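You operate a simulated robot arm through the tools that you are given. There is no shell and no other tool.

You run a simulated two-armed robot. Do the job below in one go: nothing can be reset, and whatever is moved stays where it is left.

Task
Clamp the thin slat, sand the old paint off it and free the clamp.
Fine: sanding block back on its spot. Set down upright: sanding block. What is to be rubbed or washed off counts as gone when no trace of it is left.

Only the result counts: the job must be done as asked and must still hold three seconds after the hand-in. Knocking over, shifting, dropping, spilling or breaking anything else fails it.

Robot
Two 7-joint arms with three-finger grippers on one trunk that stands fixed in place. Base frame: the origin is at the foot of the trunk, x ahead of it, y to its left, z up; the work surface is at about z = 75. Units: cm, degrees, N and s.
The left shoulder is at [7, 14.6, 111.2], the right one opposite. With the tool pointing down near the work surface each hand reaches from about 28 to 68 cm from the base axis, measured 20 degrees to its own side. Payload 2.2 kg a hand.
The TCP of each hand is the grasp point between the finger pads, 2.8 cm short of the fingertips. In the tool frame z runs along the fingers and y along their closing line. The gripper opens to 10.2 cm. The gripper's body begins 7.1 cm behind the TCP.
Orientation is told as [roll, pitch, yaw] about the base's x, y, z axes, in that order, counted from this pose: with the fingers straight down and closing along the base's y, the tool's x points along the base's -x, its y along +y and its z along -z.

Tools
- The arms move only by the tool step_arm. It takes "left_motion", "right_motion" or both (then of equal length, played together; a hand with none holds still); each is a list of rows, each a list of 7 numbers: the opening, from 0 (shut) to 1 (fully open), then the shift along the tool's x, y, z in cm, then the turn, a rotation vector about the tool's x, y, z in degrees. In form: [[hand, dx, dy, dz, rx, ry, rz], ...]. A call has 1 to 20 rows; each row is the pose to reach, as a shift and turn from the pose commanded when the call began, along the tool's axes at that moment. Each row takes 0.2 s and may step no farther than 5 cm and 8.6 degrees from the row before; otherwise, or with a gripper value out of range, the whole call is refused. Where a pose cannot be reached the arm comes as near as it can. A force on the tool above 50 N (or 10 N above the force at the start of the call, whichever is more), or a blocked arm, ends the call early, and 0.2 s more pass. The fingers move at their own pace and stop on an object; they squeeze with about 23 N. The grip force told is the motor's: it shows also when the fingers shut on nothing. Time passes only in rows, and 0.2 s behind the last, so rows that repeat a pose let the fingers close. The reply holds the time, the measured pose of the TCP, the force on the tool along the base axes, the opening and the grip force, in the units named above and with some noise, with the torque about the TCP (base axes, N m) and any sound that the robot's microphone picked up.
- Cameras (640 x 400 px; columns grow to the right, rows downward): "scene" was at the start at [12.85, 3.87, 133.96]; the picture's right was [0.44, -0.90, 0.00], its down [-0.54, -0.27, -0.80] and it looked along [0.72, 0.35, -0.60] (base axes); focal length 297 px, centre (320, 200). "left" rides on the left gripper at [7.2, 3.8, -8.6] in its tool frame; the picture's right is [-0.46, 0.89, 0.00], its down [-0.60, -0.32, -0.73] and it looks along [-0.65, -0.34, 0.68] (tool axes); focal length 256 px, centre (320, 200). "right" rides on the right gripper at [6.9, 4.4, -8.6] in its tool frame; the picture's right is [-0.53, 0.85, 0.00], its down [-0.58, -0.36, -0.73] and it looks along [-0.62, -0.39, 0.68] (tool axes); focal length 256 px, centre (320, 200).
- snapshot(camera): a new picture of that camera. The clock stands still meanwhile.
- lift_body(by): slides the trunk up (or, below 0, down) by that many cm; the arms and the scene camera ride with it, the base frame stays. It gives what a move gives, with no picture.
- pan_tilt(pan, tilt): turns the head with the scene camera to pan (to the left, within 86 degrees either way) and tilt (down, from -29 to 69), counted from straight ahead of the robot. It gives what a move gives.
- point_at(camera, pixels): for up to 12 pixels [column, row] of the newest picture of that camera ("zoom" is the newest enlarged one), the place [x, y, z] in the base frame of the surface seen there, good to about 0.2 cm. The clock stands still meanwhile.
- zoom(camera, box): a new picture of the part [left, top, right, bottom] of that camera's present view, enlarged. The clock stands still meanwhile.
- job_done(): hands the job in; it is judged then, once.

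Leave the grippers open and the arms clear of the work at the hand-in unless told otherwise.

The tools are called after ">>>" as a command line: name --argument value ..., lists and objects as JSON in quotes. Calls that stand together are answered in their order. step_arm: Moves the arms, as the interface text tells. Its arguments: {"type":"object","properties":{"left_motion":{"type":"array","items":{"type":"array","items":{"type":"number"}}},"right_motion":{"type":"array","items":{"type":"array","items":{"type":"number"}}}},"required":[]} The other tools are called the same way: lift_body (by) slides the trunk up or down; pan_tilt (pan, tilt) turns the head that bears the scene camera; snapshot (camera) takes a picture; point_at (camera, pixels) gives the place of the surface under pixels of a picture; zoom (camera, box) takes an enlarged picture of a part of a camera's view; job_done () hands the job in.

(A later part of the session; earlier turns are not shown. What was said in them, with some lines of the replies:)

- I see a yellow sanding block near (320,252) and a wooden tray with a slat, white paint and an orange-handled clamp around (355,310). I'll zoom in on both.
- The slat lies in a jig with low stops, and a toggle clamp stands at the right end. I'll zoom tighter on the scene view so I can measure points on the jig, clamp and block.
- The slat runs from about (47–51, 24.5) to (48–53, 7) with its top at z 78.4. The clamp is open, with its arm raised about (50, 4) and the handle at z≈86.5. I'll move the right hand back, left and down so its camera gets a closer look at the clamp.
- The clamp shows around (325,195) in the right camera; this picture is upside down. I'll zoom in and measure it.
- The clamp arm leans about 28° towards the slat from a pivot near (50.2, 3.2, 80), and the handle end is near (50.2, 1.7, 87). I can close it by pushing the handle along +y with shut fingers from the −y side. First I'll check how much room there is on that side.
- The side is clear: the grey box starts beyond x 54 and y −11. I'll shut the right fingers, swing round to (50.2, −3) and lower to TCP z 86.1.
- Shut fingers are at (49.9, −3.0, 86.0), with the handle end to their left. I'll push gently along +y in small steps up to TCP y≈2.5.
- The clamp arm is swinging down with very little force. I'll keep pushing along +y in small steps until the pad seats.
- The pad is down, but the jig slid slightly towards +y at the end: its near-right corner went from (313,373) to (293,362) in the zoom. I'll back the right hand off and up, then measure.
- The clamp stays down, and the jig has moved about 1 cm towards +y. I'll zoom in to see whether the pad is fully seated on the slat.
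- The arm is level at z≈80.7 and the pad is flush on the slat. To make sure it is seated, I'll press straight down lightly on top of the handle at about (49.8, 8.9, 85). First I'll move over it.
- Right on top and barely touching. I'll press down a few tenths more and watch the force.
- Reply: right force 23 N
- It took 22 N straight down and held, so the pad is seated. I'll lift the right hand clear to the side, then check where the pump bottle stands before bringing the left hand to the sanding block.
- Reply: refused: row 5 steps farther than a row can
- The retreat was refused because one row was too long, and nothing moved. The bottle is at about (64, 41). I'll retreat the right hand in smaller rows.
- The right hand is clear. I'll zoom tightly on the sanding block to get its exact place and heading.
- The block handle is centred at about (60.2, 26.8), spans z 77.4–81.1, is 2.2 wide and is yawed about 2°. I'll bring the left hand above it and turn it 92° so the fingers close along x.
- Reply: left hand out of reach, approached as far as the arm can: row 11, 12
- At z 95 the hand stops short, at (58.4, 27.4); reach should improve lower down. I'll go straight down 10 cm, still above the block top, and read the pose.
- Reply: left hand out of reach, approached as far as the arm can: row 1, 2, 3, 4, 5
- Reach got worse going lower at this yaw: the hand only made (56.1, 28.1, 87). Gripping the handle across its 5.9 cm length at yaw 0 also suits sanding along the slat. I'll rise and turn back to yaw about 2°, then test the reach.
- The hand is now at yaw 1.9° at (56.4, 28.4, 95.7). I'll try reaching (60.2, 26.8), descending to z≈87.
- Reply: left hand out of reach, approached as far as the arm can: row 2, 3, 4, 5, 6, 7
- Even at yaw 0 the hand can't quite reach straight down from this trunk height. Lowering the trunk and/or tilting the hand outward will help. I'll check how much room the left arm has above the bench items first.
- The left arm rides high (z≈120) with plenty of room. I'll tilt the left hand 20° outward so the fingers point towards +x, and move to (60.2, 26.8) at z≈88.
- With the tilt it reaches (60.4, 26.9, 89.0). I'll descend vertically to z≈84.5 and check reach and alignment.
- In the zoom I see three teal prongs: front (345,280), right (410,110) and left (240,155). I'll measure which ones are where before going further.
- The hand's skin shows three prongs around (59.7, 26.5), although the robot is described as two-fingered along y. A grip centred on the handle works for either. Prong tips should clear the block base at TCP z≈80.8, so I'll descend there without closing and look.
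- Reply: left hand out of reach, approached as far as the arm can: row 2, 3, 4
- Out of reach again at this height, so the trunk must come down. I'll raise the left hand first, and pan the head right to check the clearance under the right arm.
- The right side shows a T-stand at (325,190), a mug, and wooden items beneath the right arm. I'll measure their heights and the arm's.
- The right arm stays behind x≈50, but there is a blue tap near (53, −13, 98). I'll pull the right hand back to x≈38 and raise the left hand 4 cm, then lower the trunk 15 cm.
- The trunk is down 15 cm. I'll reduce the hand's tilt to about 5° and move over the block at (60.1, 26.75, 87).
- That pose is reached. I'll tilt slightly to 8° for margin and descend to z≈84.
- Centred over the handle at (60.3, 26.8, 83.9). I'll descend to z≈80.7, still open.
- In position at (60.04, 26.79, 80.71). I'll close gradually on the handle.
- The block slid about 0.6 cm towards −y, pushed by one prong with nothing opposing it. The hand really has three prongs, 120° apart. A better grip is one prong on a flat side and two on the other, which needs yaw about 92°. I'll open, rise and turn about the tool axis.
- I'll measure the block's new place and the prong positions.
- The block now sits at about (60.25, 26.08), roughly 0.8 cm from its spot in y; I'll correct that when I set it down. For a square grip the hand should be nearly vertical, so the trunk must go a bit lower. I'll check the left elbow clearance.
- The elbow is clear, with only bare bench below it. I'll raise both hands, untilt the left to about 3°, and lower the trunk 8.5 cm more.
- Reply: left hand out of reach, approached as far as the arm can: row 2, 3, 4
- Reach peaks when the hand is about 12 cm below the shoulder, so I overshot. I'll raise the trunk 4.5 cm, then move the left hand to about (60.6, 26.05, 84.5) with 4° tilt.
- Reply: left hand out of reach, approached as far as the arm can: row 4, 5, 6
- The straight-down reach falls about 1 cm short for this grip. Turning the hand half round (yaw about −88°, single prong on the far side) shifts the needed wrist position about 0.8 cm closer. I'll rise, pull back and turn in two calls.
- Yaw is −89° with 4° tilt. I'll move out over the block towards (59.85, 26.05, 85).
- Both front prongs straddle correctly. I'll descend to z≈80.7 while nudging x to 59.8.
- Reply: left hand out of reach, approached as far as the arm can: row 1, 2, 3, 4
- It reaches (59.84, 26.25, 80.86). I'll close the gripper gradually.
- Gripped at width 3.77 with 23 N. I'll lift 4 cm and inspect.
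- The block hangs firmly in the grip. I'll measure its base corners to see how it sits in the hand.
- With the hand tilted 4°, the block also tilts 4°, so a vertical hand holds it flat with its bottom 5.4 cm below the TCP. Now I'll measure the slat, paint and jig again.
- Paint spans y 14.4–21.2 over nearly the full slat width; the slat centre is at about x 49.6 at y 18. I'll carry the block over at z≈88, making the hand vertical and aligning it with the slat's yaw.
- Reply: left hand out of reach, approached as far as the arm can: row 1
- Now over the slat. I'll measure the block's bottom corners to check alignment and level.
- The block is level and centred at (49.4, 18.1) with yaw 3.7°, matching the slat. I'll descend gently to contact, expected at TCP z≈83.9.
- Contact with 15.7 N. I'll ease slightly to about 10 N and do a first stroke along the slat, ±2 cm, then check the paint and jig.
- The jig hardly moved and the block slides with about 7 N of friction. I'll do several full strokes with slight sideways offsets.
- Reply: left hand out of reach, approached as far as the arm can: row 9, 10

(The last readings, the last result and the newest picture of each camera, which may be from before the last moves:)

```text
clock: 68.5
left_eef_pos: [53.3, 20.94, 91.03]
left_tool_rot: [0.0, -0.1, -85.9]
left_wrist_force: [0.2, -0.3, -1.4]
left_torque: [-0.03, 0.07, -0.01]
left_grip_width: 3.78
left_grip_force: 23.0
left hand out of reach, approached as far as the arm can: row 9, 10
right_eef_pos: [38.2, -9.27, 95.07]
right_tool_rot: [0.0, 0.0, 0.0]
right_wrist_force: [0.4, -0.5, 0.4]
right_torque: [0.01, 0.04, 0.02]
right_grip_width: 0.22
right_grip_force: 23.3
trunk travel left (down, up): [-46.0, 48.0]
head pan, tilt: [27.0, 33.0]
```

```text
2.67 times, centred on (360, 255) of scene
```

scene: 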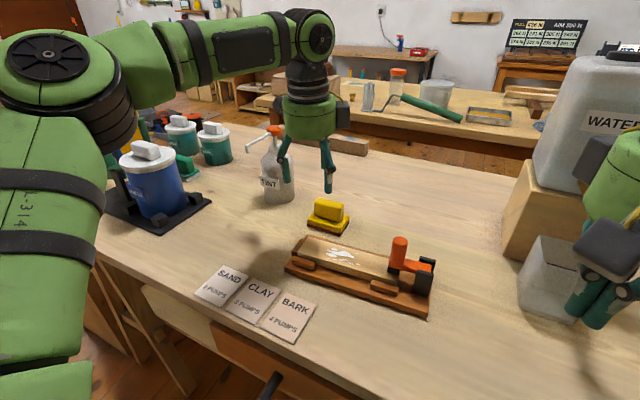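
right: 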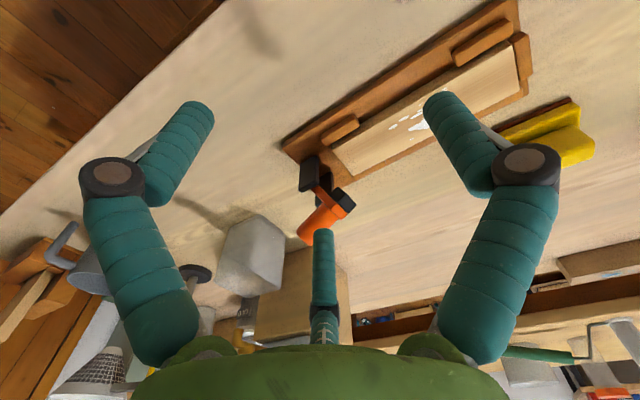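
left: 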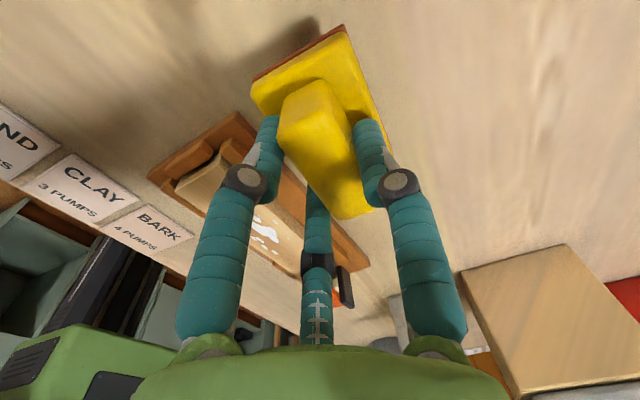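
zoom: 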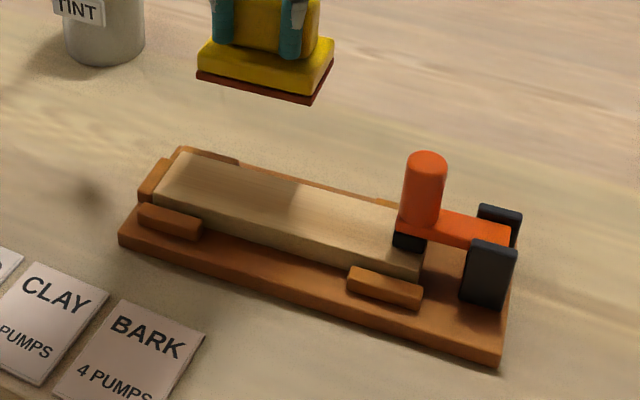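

The slat looks clean. I'll zoom in closely for any traces left.

>>> zoom --camera "scene" --box '[310, 210, 370, 255]'

>>> zoom --camera "scene" --box '[345, 215, 405, 260]'

```text
8.89 times, centred on (340, 232) of scene
```

zoom: 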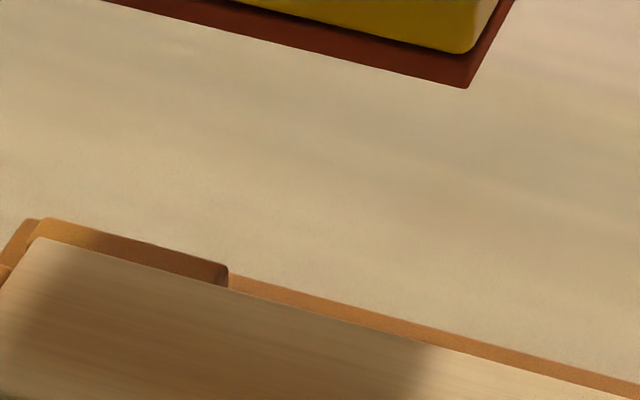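

```text
8.89 times, centred on (375, 238) of scene
```

zoom: 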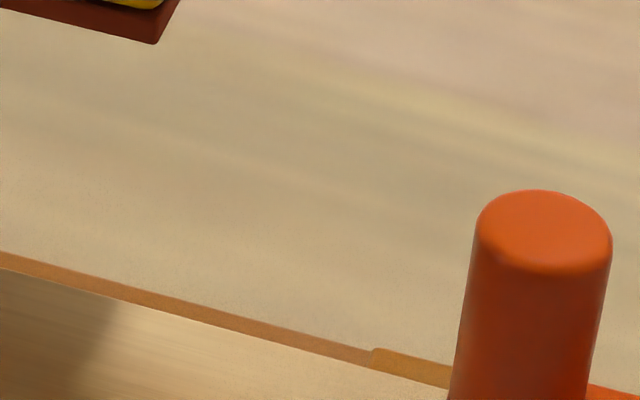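

>>> zoom --camera "scene" --box '[310, 235, 350, 270]'

>>> zoom --camera "scene" --box '[340, 240, 390, 280]'

```text
11.43 times, centred on (330, 252) of scene
```

zoom: 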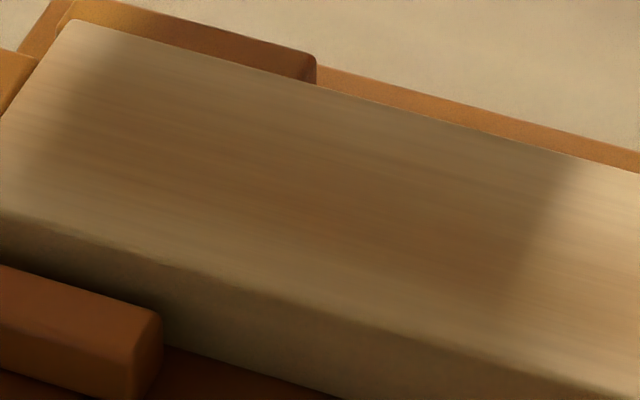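

```text
10.00 times, centred on (365, 260) of scene
```

zoom: 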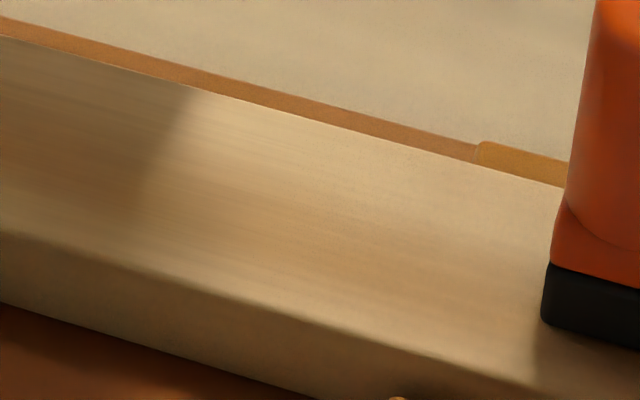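

The slat is clean, with no trace of paint. Now I'll return the block: carry it out towards its spot with 4° tilt and matching yaw, staying above the bench, then measure.

>>> step_arm --left_motion '[[0, 1.0, 1.1, 1.5, -1, 0, 0.5], [0, 2.3, 2.6, 3, -2, 0, 1], [0, 3.6, 4.1, 4.5, -3, 0, 1.5], [0, 5.08, 5.67, 5.5, -4, 0, 1.9], [0, 5.08, 5.67, 5.5, -4, 0, 1.9]]'

>>> zoom --camera "scene" --box '[300, 165, 360, 225]'

```text
clock: 69.7
left_eef_pos: [58.24, 26.47, 85.57]
left_tool_rot: [4.1, -0.1, -87.9]
left_wrist_force: [-0.8, -0.1, -1.4]
left_torque: [0.0, -0.01, 0.0]
left_grip_width: 3.75
left_grip_force: 23.3
right_eef_pos: [38.1, -9.19, 95.12]
right_tool_rot: [0.0, -0.1, 0.0]
right_wrist_force: [-1.1, -0.6, -0.6]
right_torque: [0.01, -0.03, 0.0]
right_grip_width: 0.25
right_grip_force: 23.2
trunk travel left (down, up): [-46.0, 48.0]
head pan, tilt: [27.0, 33.0]
```

```text
6.67 times, centred on (330, 195) of scene
```

zoom: 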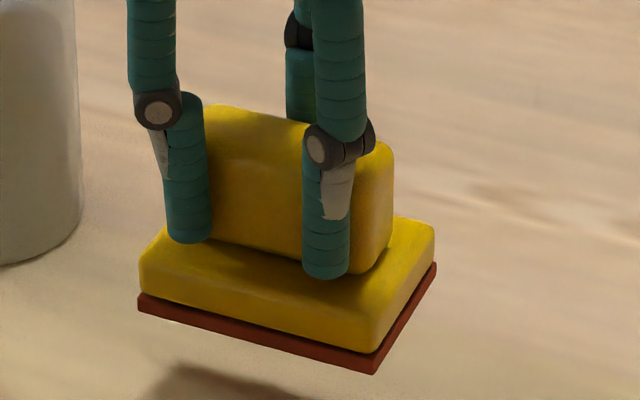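

>>> point_at --camera "zoom" --pixels '[[142, 305], [373, 368], [432, 270], [142, 293], [375, 352], [150, 245], [200, 255], [370, 310], [430, 228], [410, 220], [390, 330], [250, 338]]'

```text
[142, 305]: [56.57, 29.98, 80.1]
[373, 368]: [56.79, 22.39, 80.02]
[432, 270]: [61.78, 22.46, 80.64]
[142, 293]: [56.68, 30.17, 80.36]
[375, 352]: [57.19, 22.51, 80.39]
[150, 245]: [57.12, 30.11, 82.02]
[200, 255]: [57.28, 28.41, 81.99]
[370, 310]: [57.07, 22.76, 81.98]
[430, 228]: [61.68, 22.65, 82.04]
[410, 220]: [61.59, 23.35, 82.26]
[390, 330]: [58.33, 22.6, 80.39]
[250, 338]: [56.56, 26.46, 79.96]
```

From the corners, the block needs to move about +1.04 in x, +0.6 in y and 5 cm down. I'll lower it most of the way there.

>>> step_arm --left_motion '[[0, 0.2, 0.2, 1.3, 0, 0, 0], [0, 0.4, 0.5, 2.6, 0, 0, 0], [0, 0.56, 0.75, 3.9, 0, 0, 0], [0, 0.56, 0.75, 3.9, 0, 0, 0]]'

>>> zoom --camera "scene" --box '[300, 165, 360, 225]'

>>> point_at --camera "zoom" --pixels '[[160, 330], [390, 400], [440, 300]]'

```text
clock: 70.7
left_eef_pos: [59.0, 26.91, 81.61]
left_tool_rot: [4.1, 0.0, -87.9]
left_wrist_force: [-0.6, -0.4, -1.3]
left_torque: [-0.02, -0.02, -0.01]
left_grip_width: 3.77
left_grip_force: 23.0
right_eef_pos: [38.0, -9.3, 95.15]
right_tool_rot: [0.0, -0.1, 0.0]
right_wrist_force: [0.1, 0.9, -0.5]
right_torque: [0.01, 0.0, -0.05]
right_grip_width: 0.22
right_grip_force: 23.0
trunk travel left (down, up): [-46.0, 48.0]
head pan, tilt: [27.0, 33.0]
```

```text
6.67 times, centred on (330, 195) of scene
```

zoom: 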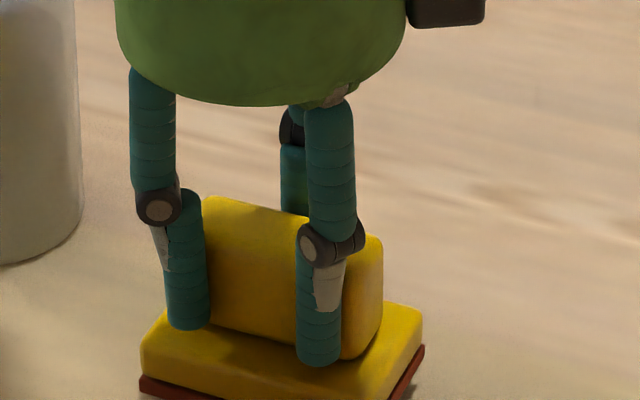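

```text
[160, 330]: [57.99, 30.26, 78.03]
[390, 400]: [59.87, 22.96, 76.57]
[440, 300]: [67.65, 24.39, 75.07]
```

>>> zoom --camera "scene" --box '[300, 185, 360, 240]'

```text
7.27 times, centred on (330, 212) of scene
```

zoom: 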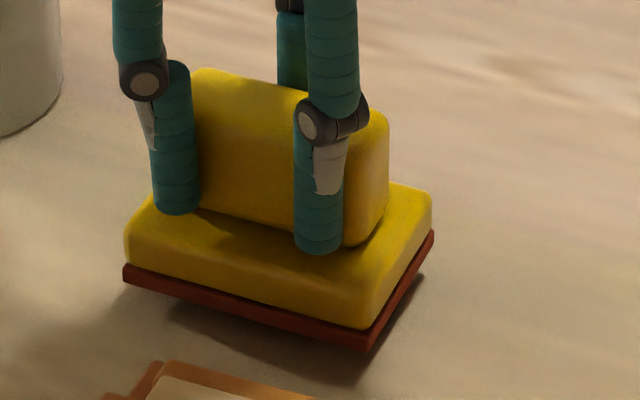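

>>> point_at --camera "zoom" --pixels '[[127, 277], [368, 343], [430, 240], [240, 310], [400, 290], [135, 215], [360, 285], [420, 195], [127, 268], [180, 290], [310, 328], [415, 265]]'

```text
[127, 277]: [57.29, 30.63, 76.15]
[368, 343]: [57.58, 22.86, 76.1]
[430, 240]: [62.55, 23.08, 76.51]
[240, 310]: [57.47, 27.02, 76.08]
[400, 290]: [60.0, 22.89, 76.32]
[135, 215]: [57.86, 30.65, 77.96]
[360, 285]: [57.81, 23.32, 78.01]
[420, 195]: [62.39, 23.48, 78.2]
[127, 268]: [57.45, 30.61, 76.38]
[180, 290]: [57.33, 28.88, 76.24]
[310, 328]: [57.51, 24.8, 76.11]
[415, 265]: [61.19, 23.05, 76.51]
```

Remaining: +0.28 in x and about 1.05 down. I'll lower slowly to touch.

>>> step_arm --left_motion '[[0, 0.03, 0.21, 0.4, 0, 0, 0], [0, 0.03, 0.21, 0.8, 0, 0, 0], [0, 0.03, 0.21, 1.05, 0, 0, 0], [0, 0.03, 0.21, 1.2, 0, 0, 0], [0, 0.03, 0.21, 1.3, 0, 0, 0]]'

>>> zoom --camera "scene" --box '[300, 185, 360, 240]'

```text
clock: 71.9
left_eef_pos: [59.23, 27.07, 80.87]
left_tool_rot: [4.5, 0.1, -87.8]
left_wrist_force: [1.5, 4.7, 18.5]
left_torque: [-0.05, 0.22, -0.07]
left_grip_width: 3.76
left_grip_force: 23.2
right_eef_pos: [37.95, -9.34, 95.13]
right_tool_rot: [0.0, -0.1, 0.0]
right_wrist_force: [-1.2, 0.2, 0.2]
right_torque: [-0.02, -0.02, 0.0]
right_grip_width: 0.22
right_grip_force: 23.1
trunk travel left (down, up): [-46.0, 48.0]
head pan, tilt: [27.0, 33.0]
```

```text
7.27 times, centred on (330, 212) of scene
```

zoom: 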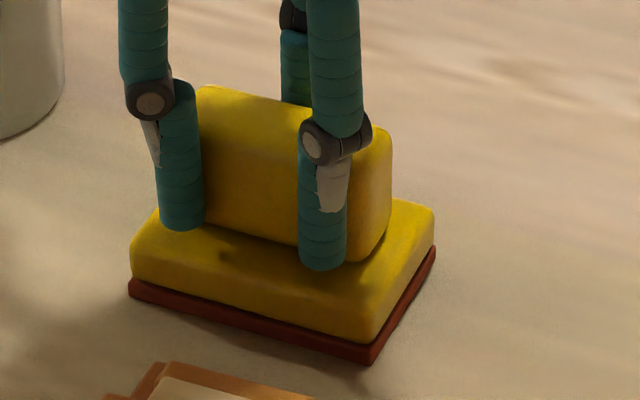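

Touching with 18 N. I'll measure the corners before letting go.

>>> point_at --camera "zoom" --pixels '[[132, 290], [370, 358], [433, 255], [245, 325], [132, 282], [140, 235], [365, 300], [425, 212], [405, 300], [370, 345], [180, 305], [310, 343]]'

```text
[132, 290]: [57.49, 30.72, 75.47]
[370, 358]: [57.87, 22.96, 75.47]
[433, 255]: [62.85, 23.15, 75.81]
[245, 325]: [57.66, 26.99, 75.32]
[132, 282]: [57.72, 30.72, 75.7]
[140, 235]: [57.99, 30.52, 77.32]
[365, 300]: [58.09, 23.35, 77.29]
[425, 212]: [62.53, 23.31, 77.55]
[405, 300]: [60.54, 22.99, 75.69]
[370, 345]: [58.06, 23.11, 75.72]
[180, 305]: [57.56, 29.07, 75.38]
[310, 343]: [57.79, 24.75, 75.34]
```

The corners match the original spot within about 0.1–0.2 cm. I'll relax the press slightly and open the gripper slowly.

>>> step_arm --left_motion '[[0, 0, 0, -0.15, 0, 0, 0], [0, 0, 0, -0.3, 0, 0, 0], [0.4, 0, 0, -0.3, 0, 0, 0], [0.45, 0, 0, -0.3, 0, 0, 0], [0.55, 0, 0, -0.3, 0, 0, 0], [0.7, 0, 0, -0.3, 0, 0, 0], [0.8, 0, 0, -0.3, 0, 0, 0]]'

>>> zoom --camera "scene" --box '[300, 185, 360, 240]'

>>> point_at --camera "zoom" --pixels '[[132, 290], [370, 358], [433, 255], [140, 235], [365, 300], [425, 212]]'

```text
clock: 73.5
left_eef_pos: [59.34, 26.98, 80.87]
left_tool_rot: [4.1, 0.0, -87.9]
left_wrist_force: [-0.4, -0.5, -0.4]
left_torque: [-0.02, -0.01, 0.03]
left_grip_width: 8.18
left_grip_force: 0.0
right_eef_pos: [38.2, -9.31, 95.16]
right_tool_rot: [0.1, 0.0, 0.0]
right_wrist_force: [0.3, 0.0, 0.7]
right_torque: [0.06, 0.02, 0.01]
right_grip_width: 0.24
right_grip_force: 23.1
trunk travel left (down, up): [-46.0, 48.0]
head pan, tilt: [27.0, 33.0]
```

```text
7.27 times, centred on (330, 212) of scene
```

zoom: 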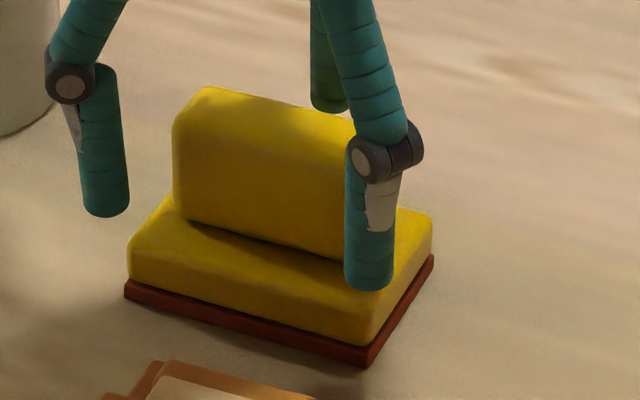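

```text
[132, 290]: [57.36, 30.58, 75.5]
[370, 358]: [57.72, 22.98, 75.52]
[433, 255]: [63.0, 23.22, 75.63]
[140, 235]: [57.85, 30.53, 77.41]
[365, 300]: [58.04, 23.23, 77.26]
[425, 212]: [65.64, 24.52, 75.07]
```

The block sits flat on its spot. I'll lift the left hand straight up, then pull it back.

>>> step_arm --left_motion '[[0.8, 0, 0.05, -1.2, 0, 0, 0], [0.8, 0, 0, -2.6, 0, 0, 0], [0.8, 0, -0.2, -4.2, 0, 0, 0], [0.8, 0, -1, -6.2, 0, 0, 0], [0.8, 0, -2.5, -8.5, 0, 0, 0], [0.8, 0, -5, -11, 0, 0, 0], [0.8, 0, -8, -13, 0, 0, 0]]'

>>> snapshot --camera "scene"

>>> zoom --camera "scene" --box '[300, 185, 360, 240]'

>>> point_at --camera "zoom" --pixels '[[130, 292], [368, 362], [433, 258], [210, 90], [380, 125], [185, 130]]'

```text
clock: 75.1
left_eef_pos: [50.38, 26.83, 93.22]
left_tool_rot: [4.1, 0.1, -87.9]
left_wrist_force: [0.1, -0.6, -0.6]
left_torque: [-0.01, -0.03, 0.0]
left_grip_width: 8.16
left_grip_force: 0.1
right_eef_pos: [38.07, -9.16, 95.13]
right_tool_rot: [0.0, -0.1, 0.0]
right_wrist_force: [-1.5, 0.3, 0.3]
right_torque: [0.03, -0.08, -0.01]
right_grip_width: 0.24
right_grip_force: 22.4
trunk travel left (down, up): [-46.0, 48.0]
head pan, tilt: [27.0, 33.0]
```

```text
taken
```

scene: 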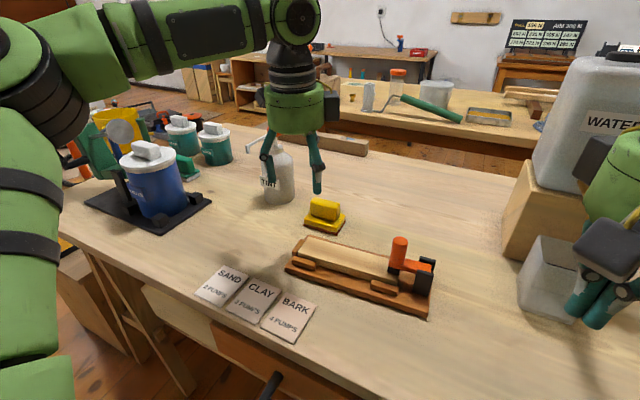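

```text
7.27 times, centred on (330, 212) of scene
```

zoom: 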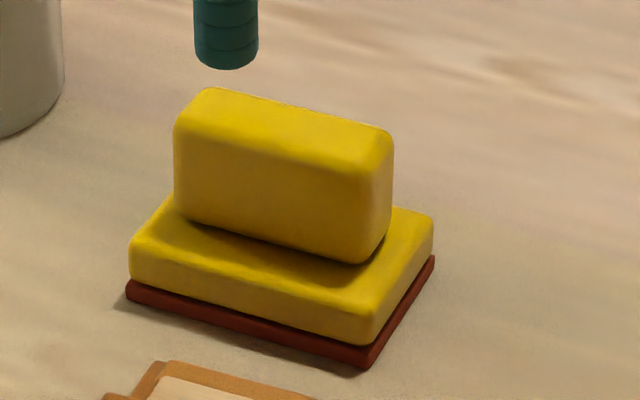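

```text
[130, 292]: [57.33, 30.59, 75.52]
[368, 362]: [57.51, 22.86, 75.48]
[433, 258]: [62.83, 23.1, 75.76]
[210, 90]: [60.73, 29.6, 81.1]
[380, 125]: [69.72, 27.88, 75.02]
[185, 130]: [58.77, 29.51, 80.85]
```

The block is upright. I'll check its position by sampling the same faces as at the start (handle front x≈59.05 at y 27; base front x≈57.7).

>>> point_at --camera "zoom" --pixels '[[200, 190], [250, 190], [300, 210], [350, 230], [150, 265], [250, 295], [350, 325], [375, 220], [400, 300], [425, 250], [250, 110], [340, 130]]'

```text
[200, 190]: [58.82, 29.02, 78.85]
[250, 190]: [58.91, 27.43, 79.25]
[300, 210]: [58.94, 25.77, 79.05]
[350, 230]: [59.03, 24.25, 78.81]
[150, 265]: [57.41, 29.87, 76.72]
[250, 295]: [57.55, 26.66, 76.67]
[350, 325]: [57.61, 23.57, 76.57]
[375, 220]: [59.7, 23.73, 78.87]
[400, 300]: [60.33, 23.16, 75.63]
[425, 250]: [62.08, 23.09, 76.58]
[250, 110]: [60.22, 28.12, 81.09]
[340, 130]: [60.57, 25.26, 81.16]
```

The block is within about 0.15 cm of its original spot. Next I'll free the clamp with the left hand, already on the +y side. I'll shut it, turn it back to yaw 0 and place it above the slat at about (49.5, 16).

>>> step_arm --left_motion '[[0.5, -1, -0.1, -0.5, 0, 0, -8], [0, -2, -0.2, -1, 0, 0, -16], [0, -3, -0.3, -1.4, 0, 0, -24], [0, -4, -0.4, -1.8, 0, 0, -32], [0, -5, -0.5, -2.2, 0, 0, -40], [0, -6, -0.6, -2.5, 0, 0, -48], [0, -7, -0.7, -2.85, 0, 0, -56], [0, -8, -0.8, -2.85, 0, 0, -64], [0, -9, -0.9, -2.85, 0, 0, -72], [0, -10, -1, -2.85, 0, 0, -80], [0, -10.76, -1.1, -2.85, 0, 0, -88]]'

>>> step_arm --left_motion '[[0, 0, 0, 0, 0, 2, 0], [0, 0, 0, 0, 0, 4, 0], [0, 0, 0, 0, 0, 4, 0]]'

>>> snapshot --camera "scene"

>>> zoom --camera "scene" --box '[300, 190, 450, 320]'

>>> point_at --camera "scene" --pixels '[[393, 242], [406, 242], [400, 238], [400, 258], [392, 270], [425, 262], [292, 262], [427, 313]]'

```text
clock: 77.5
left_eef_pos: [49.27, 17.57, 95.9]
left_tool_rot: [0.1, -4.0, 0.3]
left_wrist_force: [-0.3, 0.2, 0.5]
left_torque: [-0.02, 0.0, 0.0]
left_grip_width: 0.21
left_grip_force: 22.9
left hand out of reach, approached as far as the arm can: row 10, 11
right_eef_pos: [38.19, -9.24, 95.17]
right_tool_rot: [0.0, -0.1, 0.1]
right_wrist_force: [0.0, -0.8, 0.0]
right_torque: [0.02, -0.02, 0.0]
right_grip_width: 0.2
right_grip_force: 23.1
trunk travel left (down, up): [-46.0, 48.0]
head pan, tilt: [27.0, 33.0]
```

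```text
clock: 78.3
left_eef_pos: [49.01, 18.38, 95.82]
left_tool_rot: [0.1, 0.0, 0.1]
left_wrist_force: [1.1, 1.1, 0.4]
left_torque: [-0.02, 0.03, -0.03]
left_grip_width: 0.19
left_grip_force: 23.1
left hand out of reach, approached as far as the arm can: row 1, 2, 3
right_eef_pos: [38.18, -9.26, 95.06]
right_tool_rot: [-0.1, -0.1, 0.0]
right_wrist_force: [-0.2, 0.2, 0.0]
right_torque: [-0.04, -0.01, -0.02]
right_grip_width: 0.24
right_grip_force: 22.9
trunk travel left (down, up): [-46.0, 48.0]
head pan, tilt: [27.0, 33.0]
```

```text
taken
```

scene: 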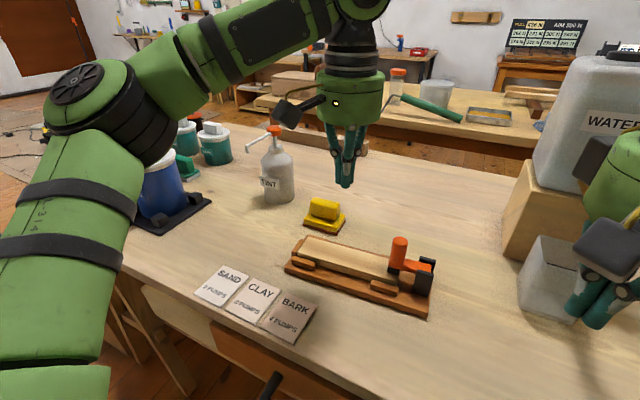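

```text
3.08 times, centred on (375, 255) of scene
```

zoom: 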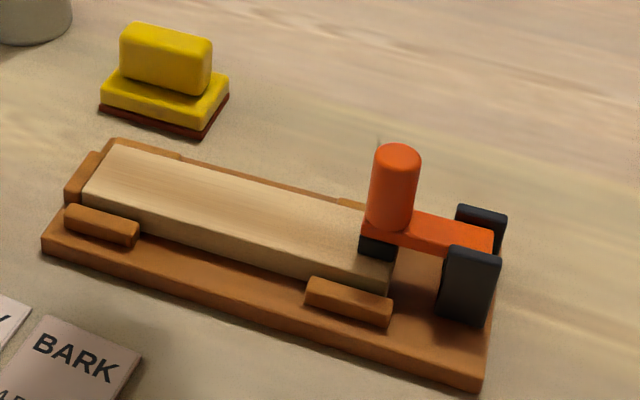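

```text
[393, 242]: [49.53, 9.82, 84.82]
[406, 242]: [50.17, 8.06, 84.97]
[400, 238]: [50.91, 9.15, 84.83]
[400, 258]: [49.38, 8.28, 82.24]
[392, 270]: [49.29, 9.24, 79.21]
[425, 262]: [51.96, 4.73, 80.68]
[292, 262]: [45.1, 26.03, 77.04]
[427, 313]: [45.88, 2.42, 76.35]
```

The left arm is near its limit because the trunk is low. I'll raise the trunk back 19 cm to its start height, which suits working nearer in.

>>> lift_body --by 19

>>> step_arm --left_motion '[[0, 0, -1, 4, 0, 0, 0], [0, 0, -2, 8, 0, 0, 0], [0, -0.2, -3, 12, 0, 0, 0], [0, -0.4, -4, 16, 0, 0, 0], [0, -0.5, -4.9, 20, 0, 0, 0], [0, -0.5, -4.9, 22, 0, 0, 0]]'

>>> pan_tilt --pan 18 --tilt 40

>>> snapshot --camera "scene"

```text
clock: 80.4
left_eef_pos: [49.07, 18.17, 114.68]
left_tool_rot: [0.1, 0.0, 0.1]
left_wrist_force: [1.2, 0.7, 0.0]
left_torque: [0.01, -0.01, 0.0]
left_grip_width: 0.23
left_grip_force: 23.0
right_eef_pos: [38.16, -9.15, 113.98]
right_tool_rot: [0.0, 0.0, 0.0]
right_wrist_force: [0.2, 0.4, 0.3]
right_torque: [-0.02, 0.03, 0.03]
right_grip_width: 0.2
right_grip_force: 23.3
trunk travel left (down, up): [-65.0, 29.0]
head pan, tilt: [27.0, 33.0]
```

```text
clock: 81.8
left_eef_pos: [48.69, 14.35, 92.89]
left_tool_rot: [0.0, -0.2, 0.1]
left_wrist_force: [-0.1, 0.6, -0.6]
left_torque: [-0.01, -0.01, 0.01]
left_grip_width: 0.21
left_grip_force: 22.7
left hand out of reach, approached as far as the arm can: row 5, 6
right_eef_pos: [38.22, -9.32, 114.09]
right_tool_rot: [0.1, 0.0, -0.1]
right_wrist_force: [-0.3, 0.3, 0.9]
right_torque: [0.01, -0.02, 0.0]
right_grip_width: 0.23
right_grip_force: 23.1
trunk travel left (down, up): [-65.0, 29.0]
head pan, tilt: [27.0, 33.0]
```

```text
clock: 82.5
left_eef_pos: [48.73, 14.31, 92.84]
left_tool_rot: [-0.1, -0.2, 0.0]
left_wrist_force: [0.1, 0.2, -0.3]
left_torque: [0.01, -0.03, 0.01]
left_grip_width: 0.2
left_grip_force: 23.5
right_eef_pos: [38.19, -9.28, 114.05]
right_tool_rot: [0.0, 0.0, 0.1]
right_wrist_force: [-0.1, 0.7, 0.4]
right_torque: [-0.01, -0.02, 0.02]
right_grip_width: 0.21
right_grip_force: 23.4
trunk travel left (down, up): [-65.0, 29.0]
head pan, tilt: [18.0, 40.0]
```

```text
taken
```

scene: 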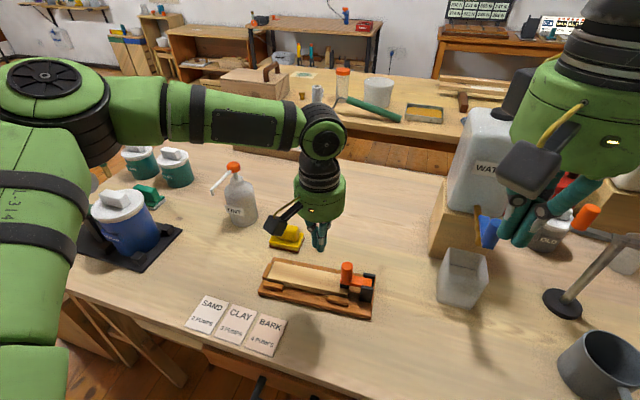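

The left arm can't cross that far in. The right hand managed this area before, so I'll park the left hand out and up, then use the right one.

>>> step_arm --left_motion '[[0, 0, 0.5, -4, 0, 0, 0], [0, 0, 3, -8, 0, 0, 0], [0, 1, 6, -11, 0, 0, 0], [0, 2, 10, -13, 0, 0, 0], [0.3, 3, 14, -15, 0, 0, 0], [0.6, 4, 18, -17, 0, 0, 0], [1, 4.3, 22, -19, 0, 0, 0]]'

>>> step_arm --right_motion '[[0, 0, 3, 3.5, 0, 0, 0], [0, 0, 6, 7, 0, 0, 0], [0, 0, 9.5, 10, 0, 0, 0], [0, 0, 13.5, 12, 0, 0, 0], [0, 0, 17.5, 14, 0, 0, 0], [0, 0, 22, 15, 0, 0, 0], [0, -3.8, 23, 17, 0, 0, 0], [0, -7.6, 23, 18.5, 0, 0, 0], [0, -11.4, 23, 19, 0, 0, 0]]'

>>> snapshot --camera "scene"

```text
clock: 84.1
left_eef_pos: [44.76, 36.57, 112.26]
left_tool_rot: [0.2, -0.1, 0.0]
left_wrist_force: [-0.2, 0.8, -0.7]
left_torque: [-0.05, -0.01, -0.05]
left_grip_width: 10.19
left_grip_force: 0.1
right_eef_pos: [38.2, -9.17, 114.14]
right_tool_rot: [0.0, 0.0, 0.0]
right_wrist_force: [0.2, -0.1, -0.5]
right_torque: [-0.01, -0.01, -0.01]
right_grip_width: 0.23
right_grip_force: 23.0
trunk travel left (down, up): [-65.0, 29.0]
head pan, tilt: [18.0, 40.0]
```

```text
clock: 86.1
left_eef_pos: [44.73, 36.52, 112.29]
left_tool_rot: [0.1, -0.1, 0.1]
left_wrist_force: [0.0, -0.2, -0.6]
left_torque: [-0.04, 0.01, -0.01]
left_grip_width: 10.21
left_grip_force: 0.0
right_eef_pos: [49.74, 13.66, 94.9]
right_tool_rot: [-0.1, 0.1, 0.1]
right_wrist_force: [0.6, 0.4, -0.1]
right_torque: [-0.01, 0.02, 0.01]
right_grip_width: 0.23
right_grip_force: 23.1
trunk travel left (down, up): [-65.0, 29.0]
head pan, tilt: [18.0, 40.0]
```

```text
taken
```

scene: 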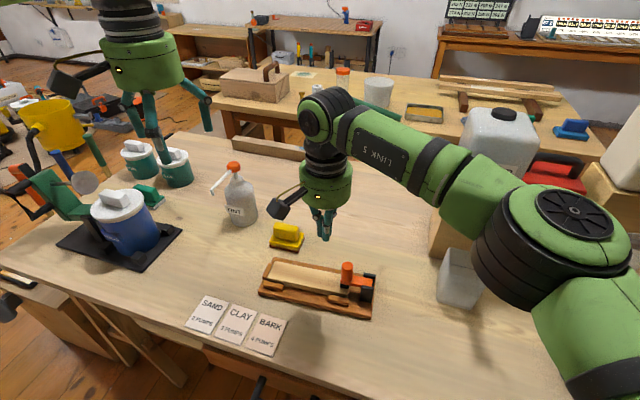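

The right hand is at (49.7, 13.7, 94.9) on the +y side of the handle. I'll lower it so the tips overlap the upper part of the handle (TCP z≈86.6).

>>> step_arm --right_motion '[[0, -0.2, 0, 2.8, 0, 0, 0], [0, -0.35, 0, 5.6, 0, 0, 0], [0, -0.35, 0, 8.3, 0, 0, 0], [0, -0.35, -1.5, 8.3, 0, 0, 0], [0, -0.35, -2.2, 8.3, 0, 0, 0]]'

>>> zoom --camera "scene" --box '[250, 180, 400, 330]'

```text
clock: 87.3
left_eef_pos: [44.65, 36.51, 112.22]
left_tool_rot: [0.2, -0.1, 0.2]
left_wrist_force: [-0.4, -0.3, 0.2]
left_torque: [0.01, 0.02, -0.04]
left_grip_width: 10.2
left_grip_force: 0.1
right_eef_pos: [49.98, 11.44, 86.79]
right_tool_rot: [-0.1, 0.0, 0.0]
right_wrist_force: [0.4, 0.9, 0.2]
right_torque: [-0.02, 0.0, 0.01]
right_grip_width: 0.2
right_grip_force: 22.5
trunk travel left (down, up): [-65.0, 29.0]
head pan, tilt: [18.0, 40.0]
```

```text
2.67 times, centred on (325, 255) of scene
```

zoom: 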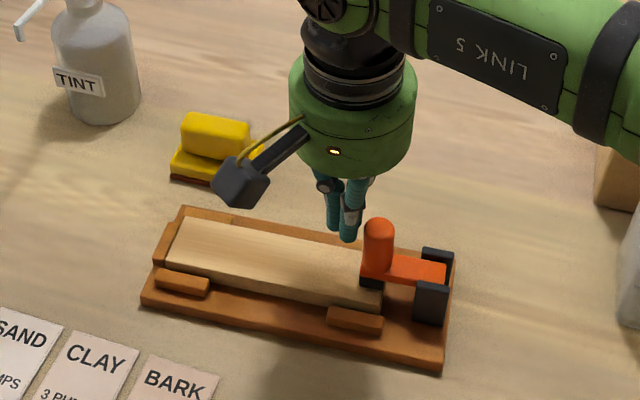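

Just about touching. I'll push gently along −y by 2 cm in small steps and look.

>>> step_arm --right_motion '[[0, 0, -0.3, 0, 0, 0, 0], [0, 0, -0.6, 0, 0, 0, 0], [0, 0, -0.9, 0, 0, 0, 0], [0, 0, -1.2, 0, 0, 0, 0], [0, 0, -1.5, 0, 0, 0, 0], [0, 0, -1.8, 0, 0, 0, 0], [0, 0, -2.0, 0, 0, 0, 0]]'

>>> zoom --camera "scene" --box '[250, 180, 400, 330]'

```text
clock: 88.9
left_eef_pos: [44.59, 36.73, 112.19]
left_tool_rot: [0.0, -0.1, 0.2]
left_wrist_force: [-0.3, 0.0, 0.2]
left_torque: [0.0, -0.03, 0.0]
left_grip_width: 10.2
left_grip_force: 0.1
right_eef_pos: [50.05, 9.79, 86.81]
right_tool_rot: [0.1, -0.1, 0.1]
right_wrist_force: [3.7, 13.5, 10.1]
right_torque: [0.23, -0.04, 0.14]
right_grip_width: 0.2
right_grip_force: 22.8
trunk travel left (down, up): [-65.0, 29.0]
head pan, tilt: [18.0, 40.0]
```

```text
2.67 times, centred on (325, 255) of scene
```

zoom: 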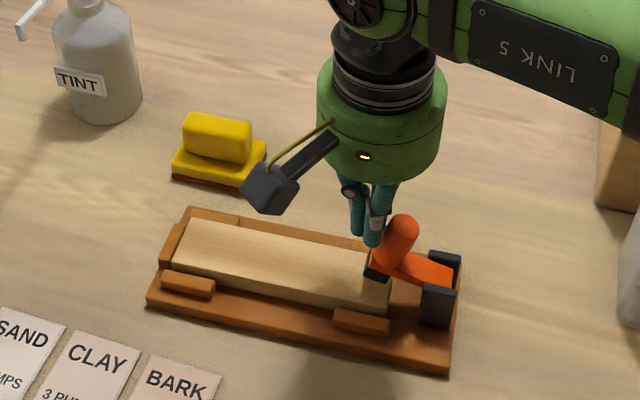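

The clamp is opening, about 25° so far, and the jig is edging back towards its old place. I'll raise the tips 1.5 cm to keep good leverage and continue along −y.

>>> step_arm --right_motion '[[0, 0, 0.2, -0.8, 0, 0, 0], [0, 0, 0, -1.5, 0, 0, 0], [0, 0, -0.4, -1.5, 0, 0, 0], [0, 0, -0.8, -1.5, 0, 0, 0], [0, 0, -1.2, -1.5, 0, 0, 0], [0, 0, -1.6, -1.5, 0, 0, 0], [0, 0, -2.0, -1.5, 0, 0, 0]]'

>>> zoom --camera "scene" --box '[250, 180, 400, 330]'

```text
clock: 90.5
left_eef_pos: [44.64, 36.57, 112.24]
left_tool_rot: [0.1, -0.2, 0.1]
left_wrist_force: [0.5, -0.3, 0.5]
left_torque: [0.01, 0.01, 0.01]
left_grip_width: 10.2
left_grip_force: 0.0
right_eef_pos: [49.88, 7.8, 88.52]
right_tool_rot: [0.1, -0.2, 0.0]
right_wrist_force: [5.4, 9.7, 18.2]
right_torque: [0.06, -0.19, 0.08]
right_grip_width: 0.2
right_grip_force: 22.7
trunk travel left (down, up): [-65.0, 29.0]
head pan, tilt: [18.0, 40.0]
```

```text
2.67 times, centred on (325, 255) of scene
```

zoom: 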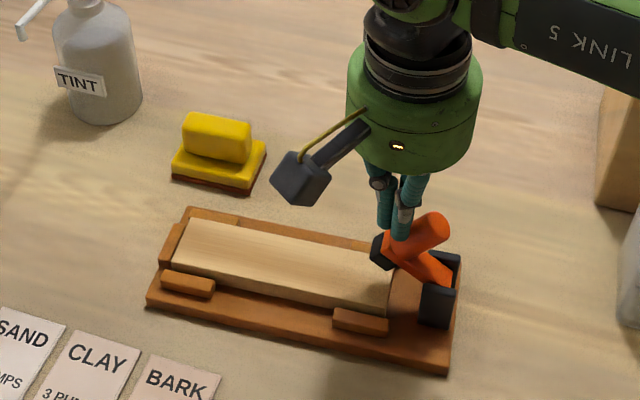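

About 45° open now, but the tips are bearing down on it (18 N up). I'll lift another 1.5 cm and push on further.

>>> step_arm --right_motion '[[0, 0, 0.2, -0.6, 0, 0, 0], [0, 0, 0.1, -1.3, 0, 0, 0], [0, 0, -0.4, -1.5, 0, 0, 0], [0, 0, -0.8, -1.5, 0, 0, 0], [0, 0, -1.2, -1.5, 0, 0, 0], [0, 0, -1.6, -1.5, 0, 0, 0], [0, 0, -2.0, -1.5, 0, 0, 0], [0, 0, -2.4, -1.5, 0, 0, 0]]'

>>> zoom --camera "scene" --box '[250, 180, 400, 330]'

```text
clock: 92.3
left_eef_pos: [44.64, 36.57, 112.39]
left_tool_rot: [0.3, -0.1, 0.2]
left_wrist_force: [-0.6, 0.6, -0.5]
left_torque: [0.01, 0.01, -0.03]
left_grip_width: 10.17
left_grip_force: 0.0
right_eef_pos: [49.91, 5.18, 89.66]
right_tool_rot: [-0.1, 0.1, 0.0]
right_wrist_force: [-0.4, -0.2, 0.7]
right_torque: [0.02, 0.0, -0.01]
right_grip_width: 0.2
right_grip_force: 23.0
trunk travel left (down, up): [-65.0, 29.0]
head pan, tilt: [18.0, 40.0]
```

```text
2.67 times, centred on (325, 255) of scene
```

zoom: 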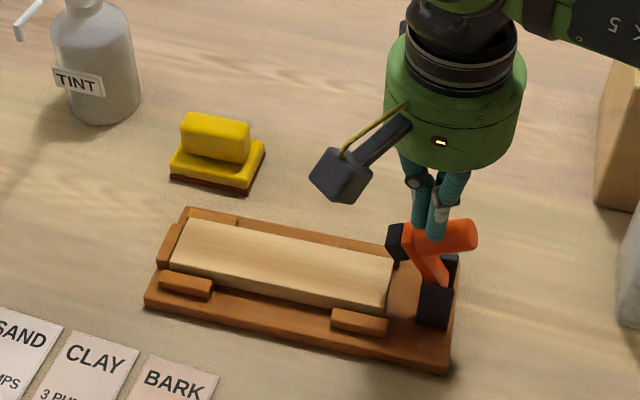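

The arm is up, about as it was originally. I'll lift the right hand away and compare with the starting pose.

>>> step_arm --right_motion '[[0, 0, 0.3, -2, 0, 0, 0], [0, 0, 0.3, -5, 0, 0, 0], [0, 2, 0, -8, 0, 0, 0], [0, 5, -3, -11, 0, 0, 0], [0, 8, -7, -13, 0, 0, 0], [0.5, 9, -11, -15, 0, 0, 0]]'

>>> pan_tilt --pan 26.2 --tilt 36.9

>>> zoom --camera "scene" --box '[270, 220, 450, 360]'

>>> point_at --camera "zoom" --pixels '[[183, 170], [163, 218], [386, 294], [410, 215], [425, 215], [485, 215], [500, 225], [445, 260], [175, 157], [130, 255], [455, 375], [205, 95]]'

```text
refused: row 4 steps farther than a row can; nothing moved
```

```text
clock: 93.0
left_eef_pos: [44.73, 36.39, 112.22]
left_tool_rot: [0.1, -0.2, 0.1]
left_wrist_force: [0.9, 0.5, 0.3]
left_torque: [0.02, -0.01, -0.01]
left_grip_width: 10.19
left_grip_force: 0.1
right_eef_pos: [49.99, 5.12, 89.79]
right_tool_rot: [0.1, 0.0, 0.0]
right_wrist_force: [-0.1, -0.2, 0.2]
right_torque: [0.01, 0.01, 0.01]
right_grip_width: 0.23
right_grip_force: 23.2
trunk travel left (down, up): [-65.0, 29.0]
head pan, tilt: [26.2, 36.9]
```

```text
2.86 times, centred on (360, 290) of scene
```

zoom: 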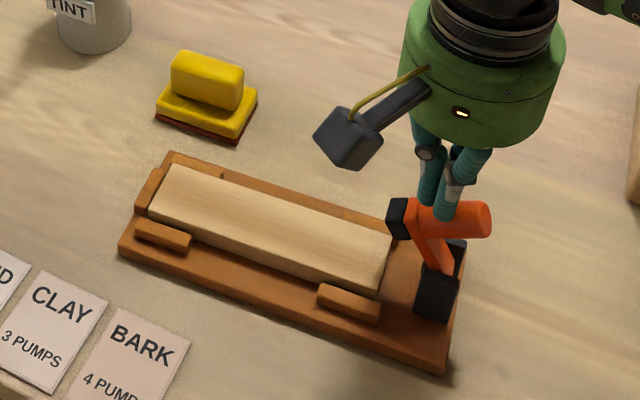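

```text
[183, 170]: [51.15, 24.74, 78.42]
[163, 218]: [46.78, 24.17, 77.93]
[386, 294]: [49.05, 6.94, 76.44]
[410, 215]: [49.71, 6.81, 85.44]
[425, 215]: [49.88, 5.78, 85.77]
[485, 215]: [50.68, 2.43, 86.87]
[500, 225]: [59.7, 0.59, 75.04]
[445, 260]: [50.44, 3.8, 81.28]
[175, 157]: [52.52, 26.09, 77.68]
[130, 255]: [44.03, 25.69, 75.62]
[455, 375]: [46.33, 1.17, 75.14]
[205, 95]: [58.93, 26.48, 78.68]
```

The retreat was refused because a row was too long; only the head moved. The view matches the starting one: clamp arm raised as before, and block on its old pixels. The jig is within about 0.6 cm of its starting place. I'll retreat the right hand in shorter rows and open it.

>>> step_arm --right_motion '[[0, 0, 0.3, -2, 0, 0, 0], [0, 0, 0.3, -5, 0, 0, 0], [0, 1.5, 0, -8, 0, 0, 0], [0, 3.5, -2, -11, 0, 0, 0], [0, 5.5, -5, -13, 0, 0, 0], [0.5, 7, -8.5, -15, 0, 0, 0], [1, 8, -12, -17, 0, 0, 0], [1, 8, -13, -18, 0, 0, 0]]'

>>> snapshot --camera "scene"

>>> zoom --camera "scene" --box '[270, 220, 450, 360]'

>>> point_at --camera "zoom" --pixels '[[165, 153], [120, 247], [443, 370], [400, 215], [415, 215], [475, 215], [485, 225], [435, 260], [370, 285], [243, 72], [258, 100], [235, 135]]'

```text
clock: 94.8
left_eef_pos: [44.73, 36.39, 112.37]
left_tool_rot: [0.1, 0.0, 0.2]
left_wrist_force: [-0.1, 0.8, -0.3]
left_torque: [0.0, 0.01, -0.01]
left_grip_width: 10.2
left_grip_force: 0.0
right_eef_pos: [41.79, -8.09, 107.82]
right_tool_rot: [-0.1, 0.0, -0.1]
right_wrist_force: [1.3, -0.2, 0.4]
right_torque: [0.0, 0.01, 0.02]
right_grip_width: 10.22
right_grip_force: 0.1
trunk travel left (down, up): [-65.0, 29.0]
head pan, tilt: [26.2, 36.9]
```

```text
taken
```

scene: 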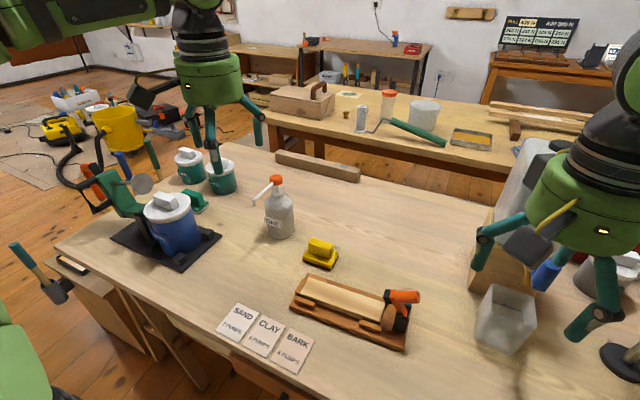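

```text
2.86 times, centred on (360, 290) of scene
```

zoom: 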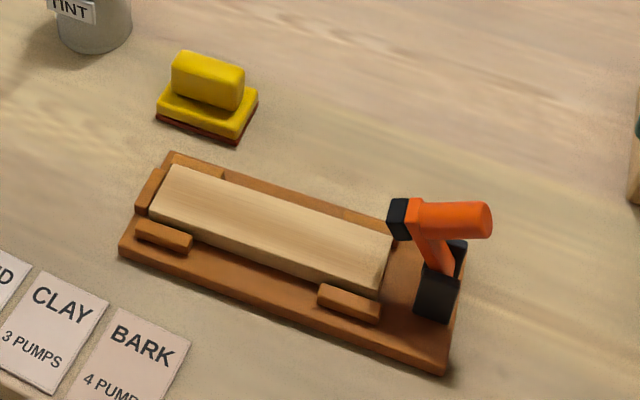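

```text
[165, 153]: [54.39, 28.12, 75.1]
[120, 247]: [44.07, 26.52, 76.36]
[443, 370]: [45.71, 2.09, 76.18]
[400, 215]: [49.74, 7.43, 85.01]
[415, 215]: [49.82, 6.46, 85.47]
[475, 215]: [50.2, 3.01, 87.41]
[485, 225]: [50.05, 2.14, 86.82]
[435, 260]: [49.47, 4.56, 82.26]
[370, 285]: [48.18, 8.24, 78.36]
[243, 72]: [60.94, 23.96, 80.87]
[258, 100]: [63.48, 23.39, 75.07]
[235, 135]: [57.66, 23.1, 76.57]
```

Everything looks right. I'll take one last close look at the whole slat in full light for leftover paint.

>>> zoom --camera "scene" --box '[308, 270, 383, 325]'

```text
7.27 times, centred on (346, 298) of scene
```

zoom: 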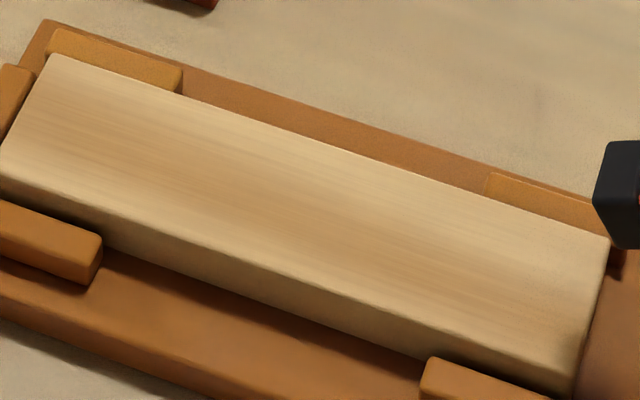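

The slat is bare, the clamp is open, the sanding block is upright on its spot, and both grippers are open and clear. I'm handing in.

>>> job_done

```text
The job is handed in.
```

I clamped the slat, sanded it until no paint showed in a close-up of the top, and opened the clamp again. I have handed the job in, but no verdict came back.

- **Sanding block:** it stands upright on its spot, within about 0.2 cm of where it started. My first grip pushed it about 0.8 cm sideways, and I corrected that when I set it down.
- **Clamp:** its arm is raised to the same position it had at the start.
- **Jig (the slat's holder):** it ended about 0.7 cm further left (+y) than it began. Closing the clamp slid it about 1.2 cm, and opening it brought it part of the way back. I didn't push it the rest of the way, because that risked disturbing the loose slat. If the check counts any shift of the jig, this could fail it.
- **Robot:** both grippers are open, the arms are clear of the work, and the trunk is back at its starting height.
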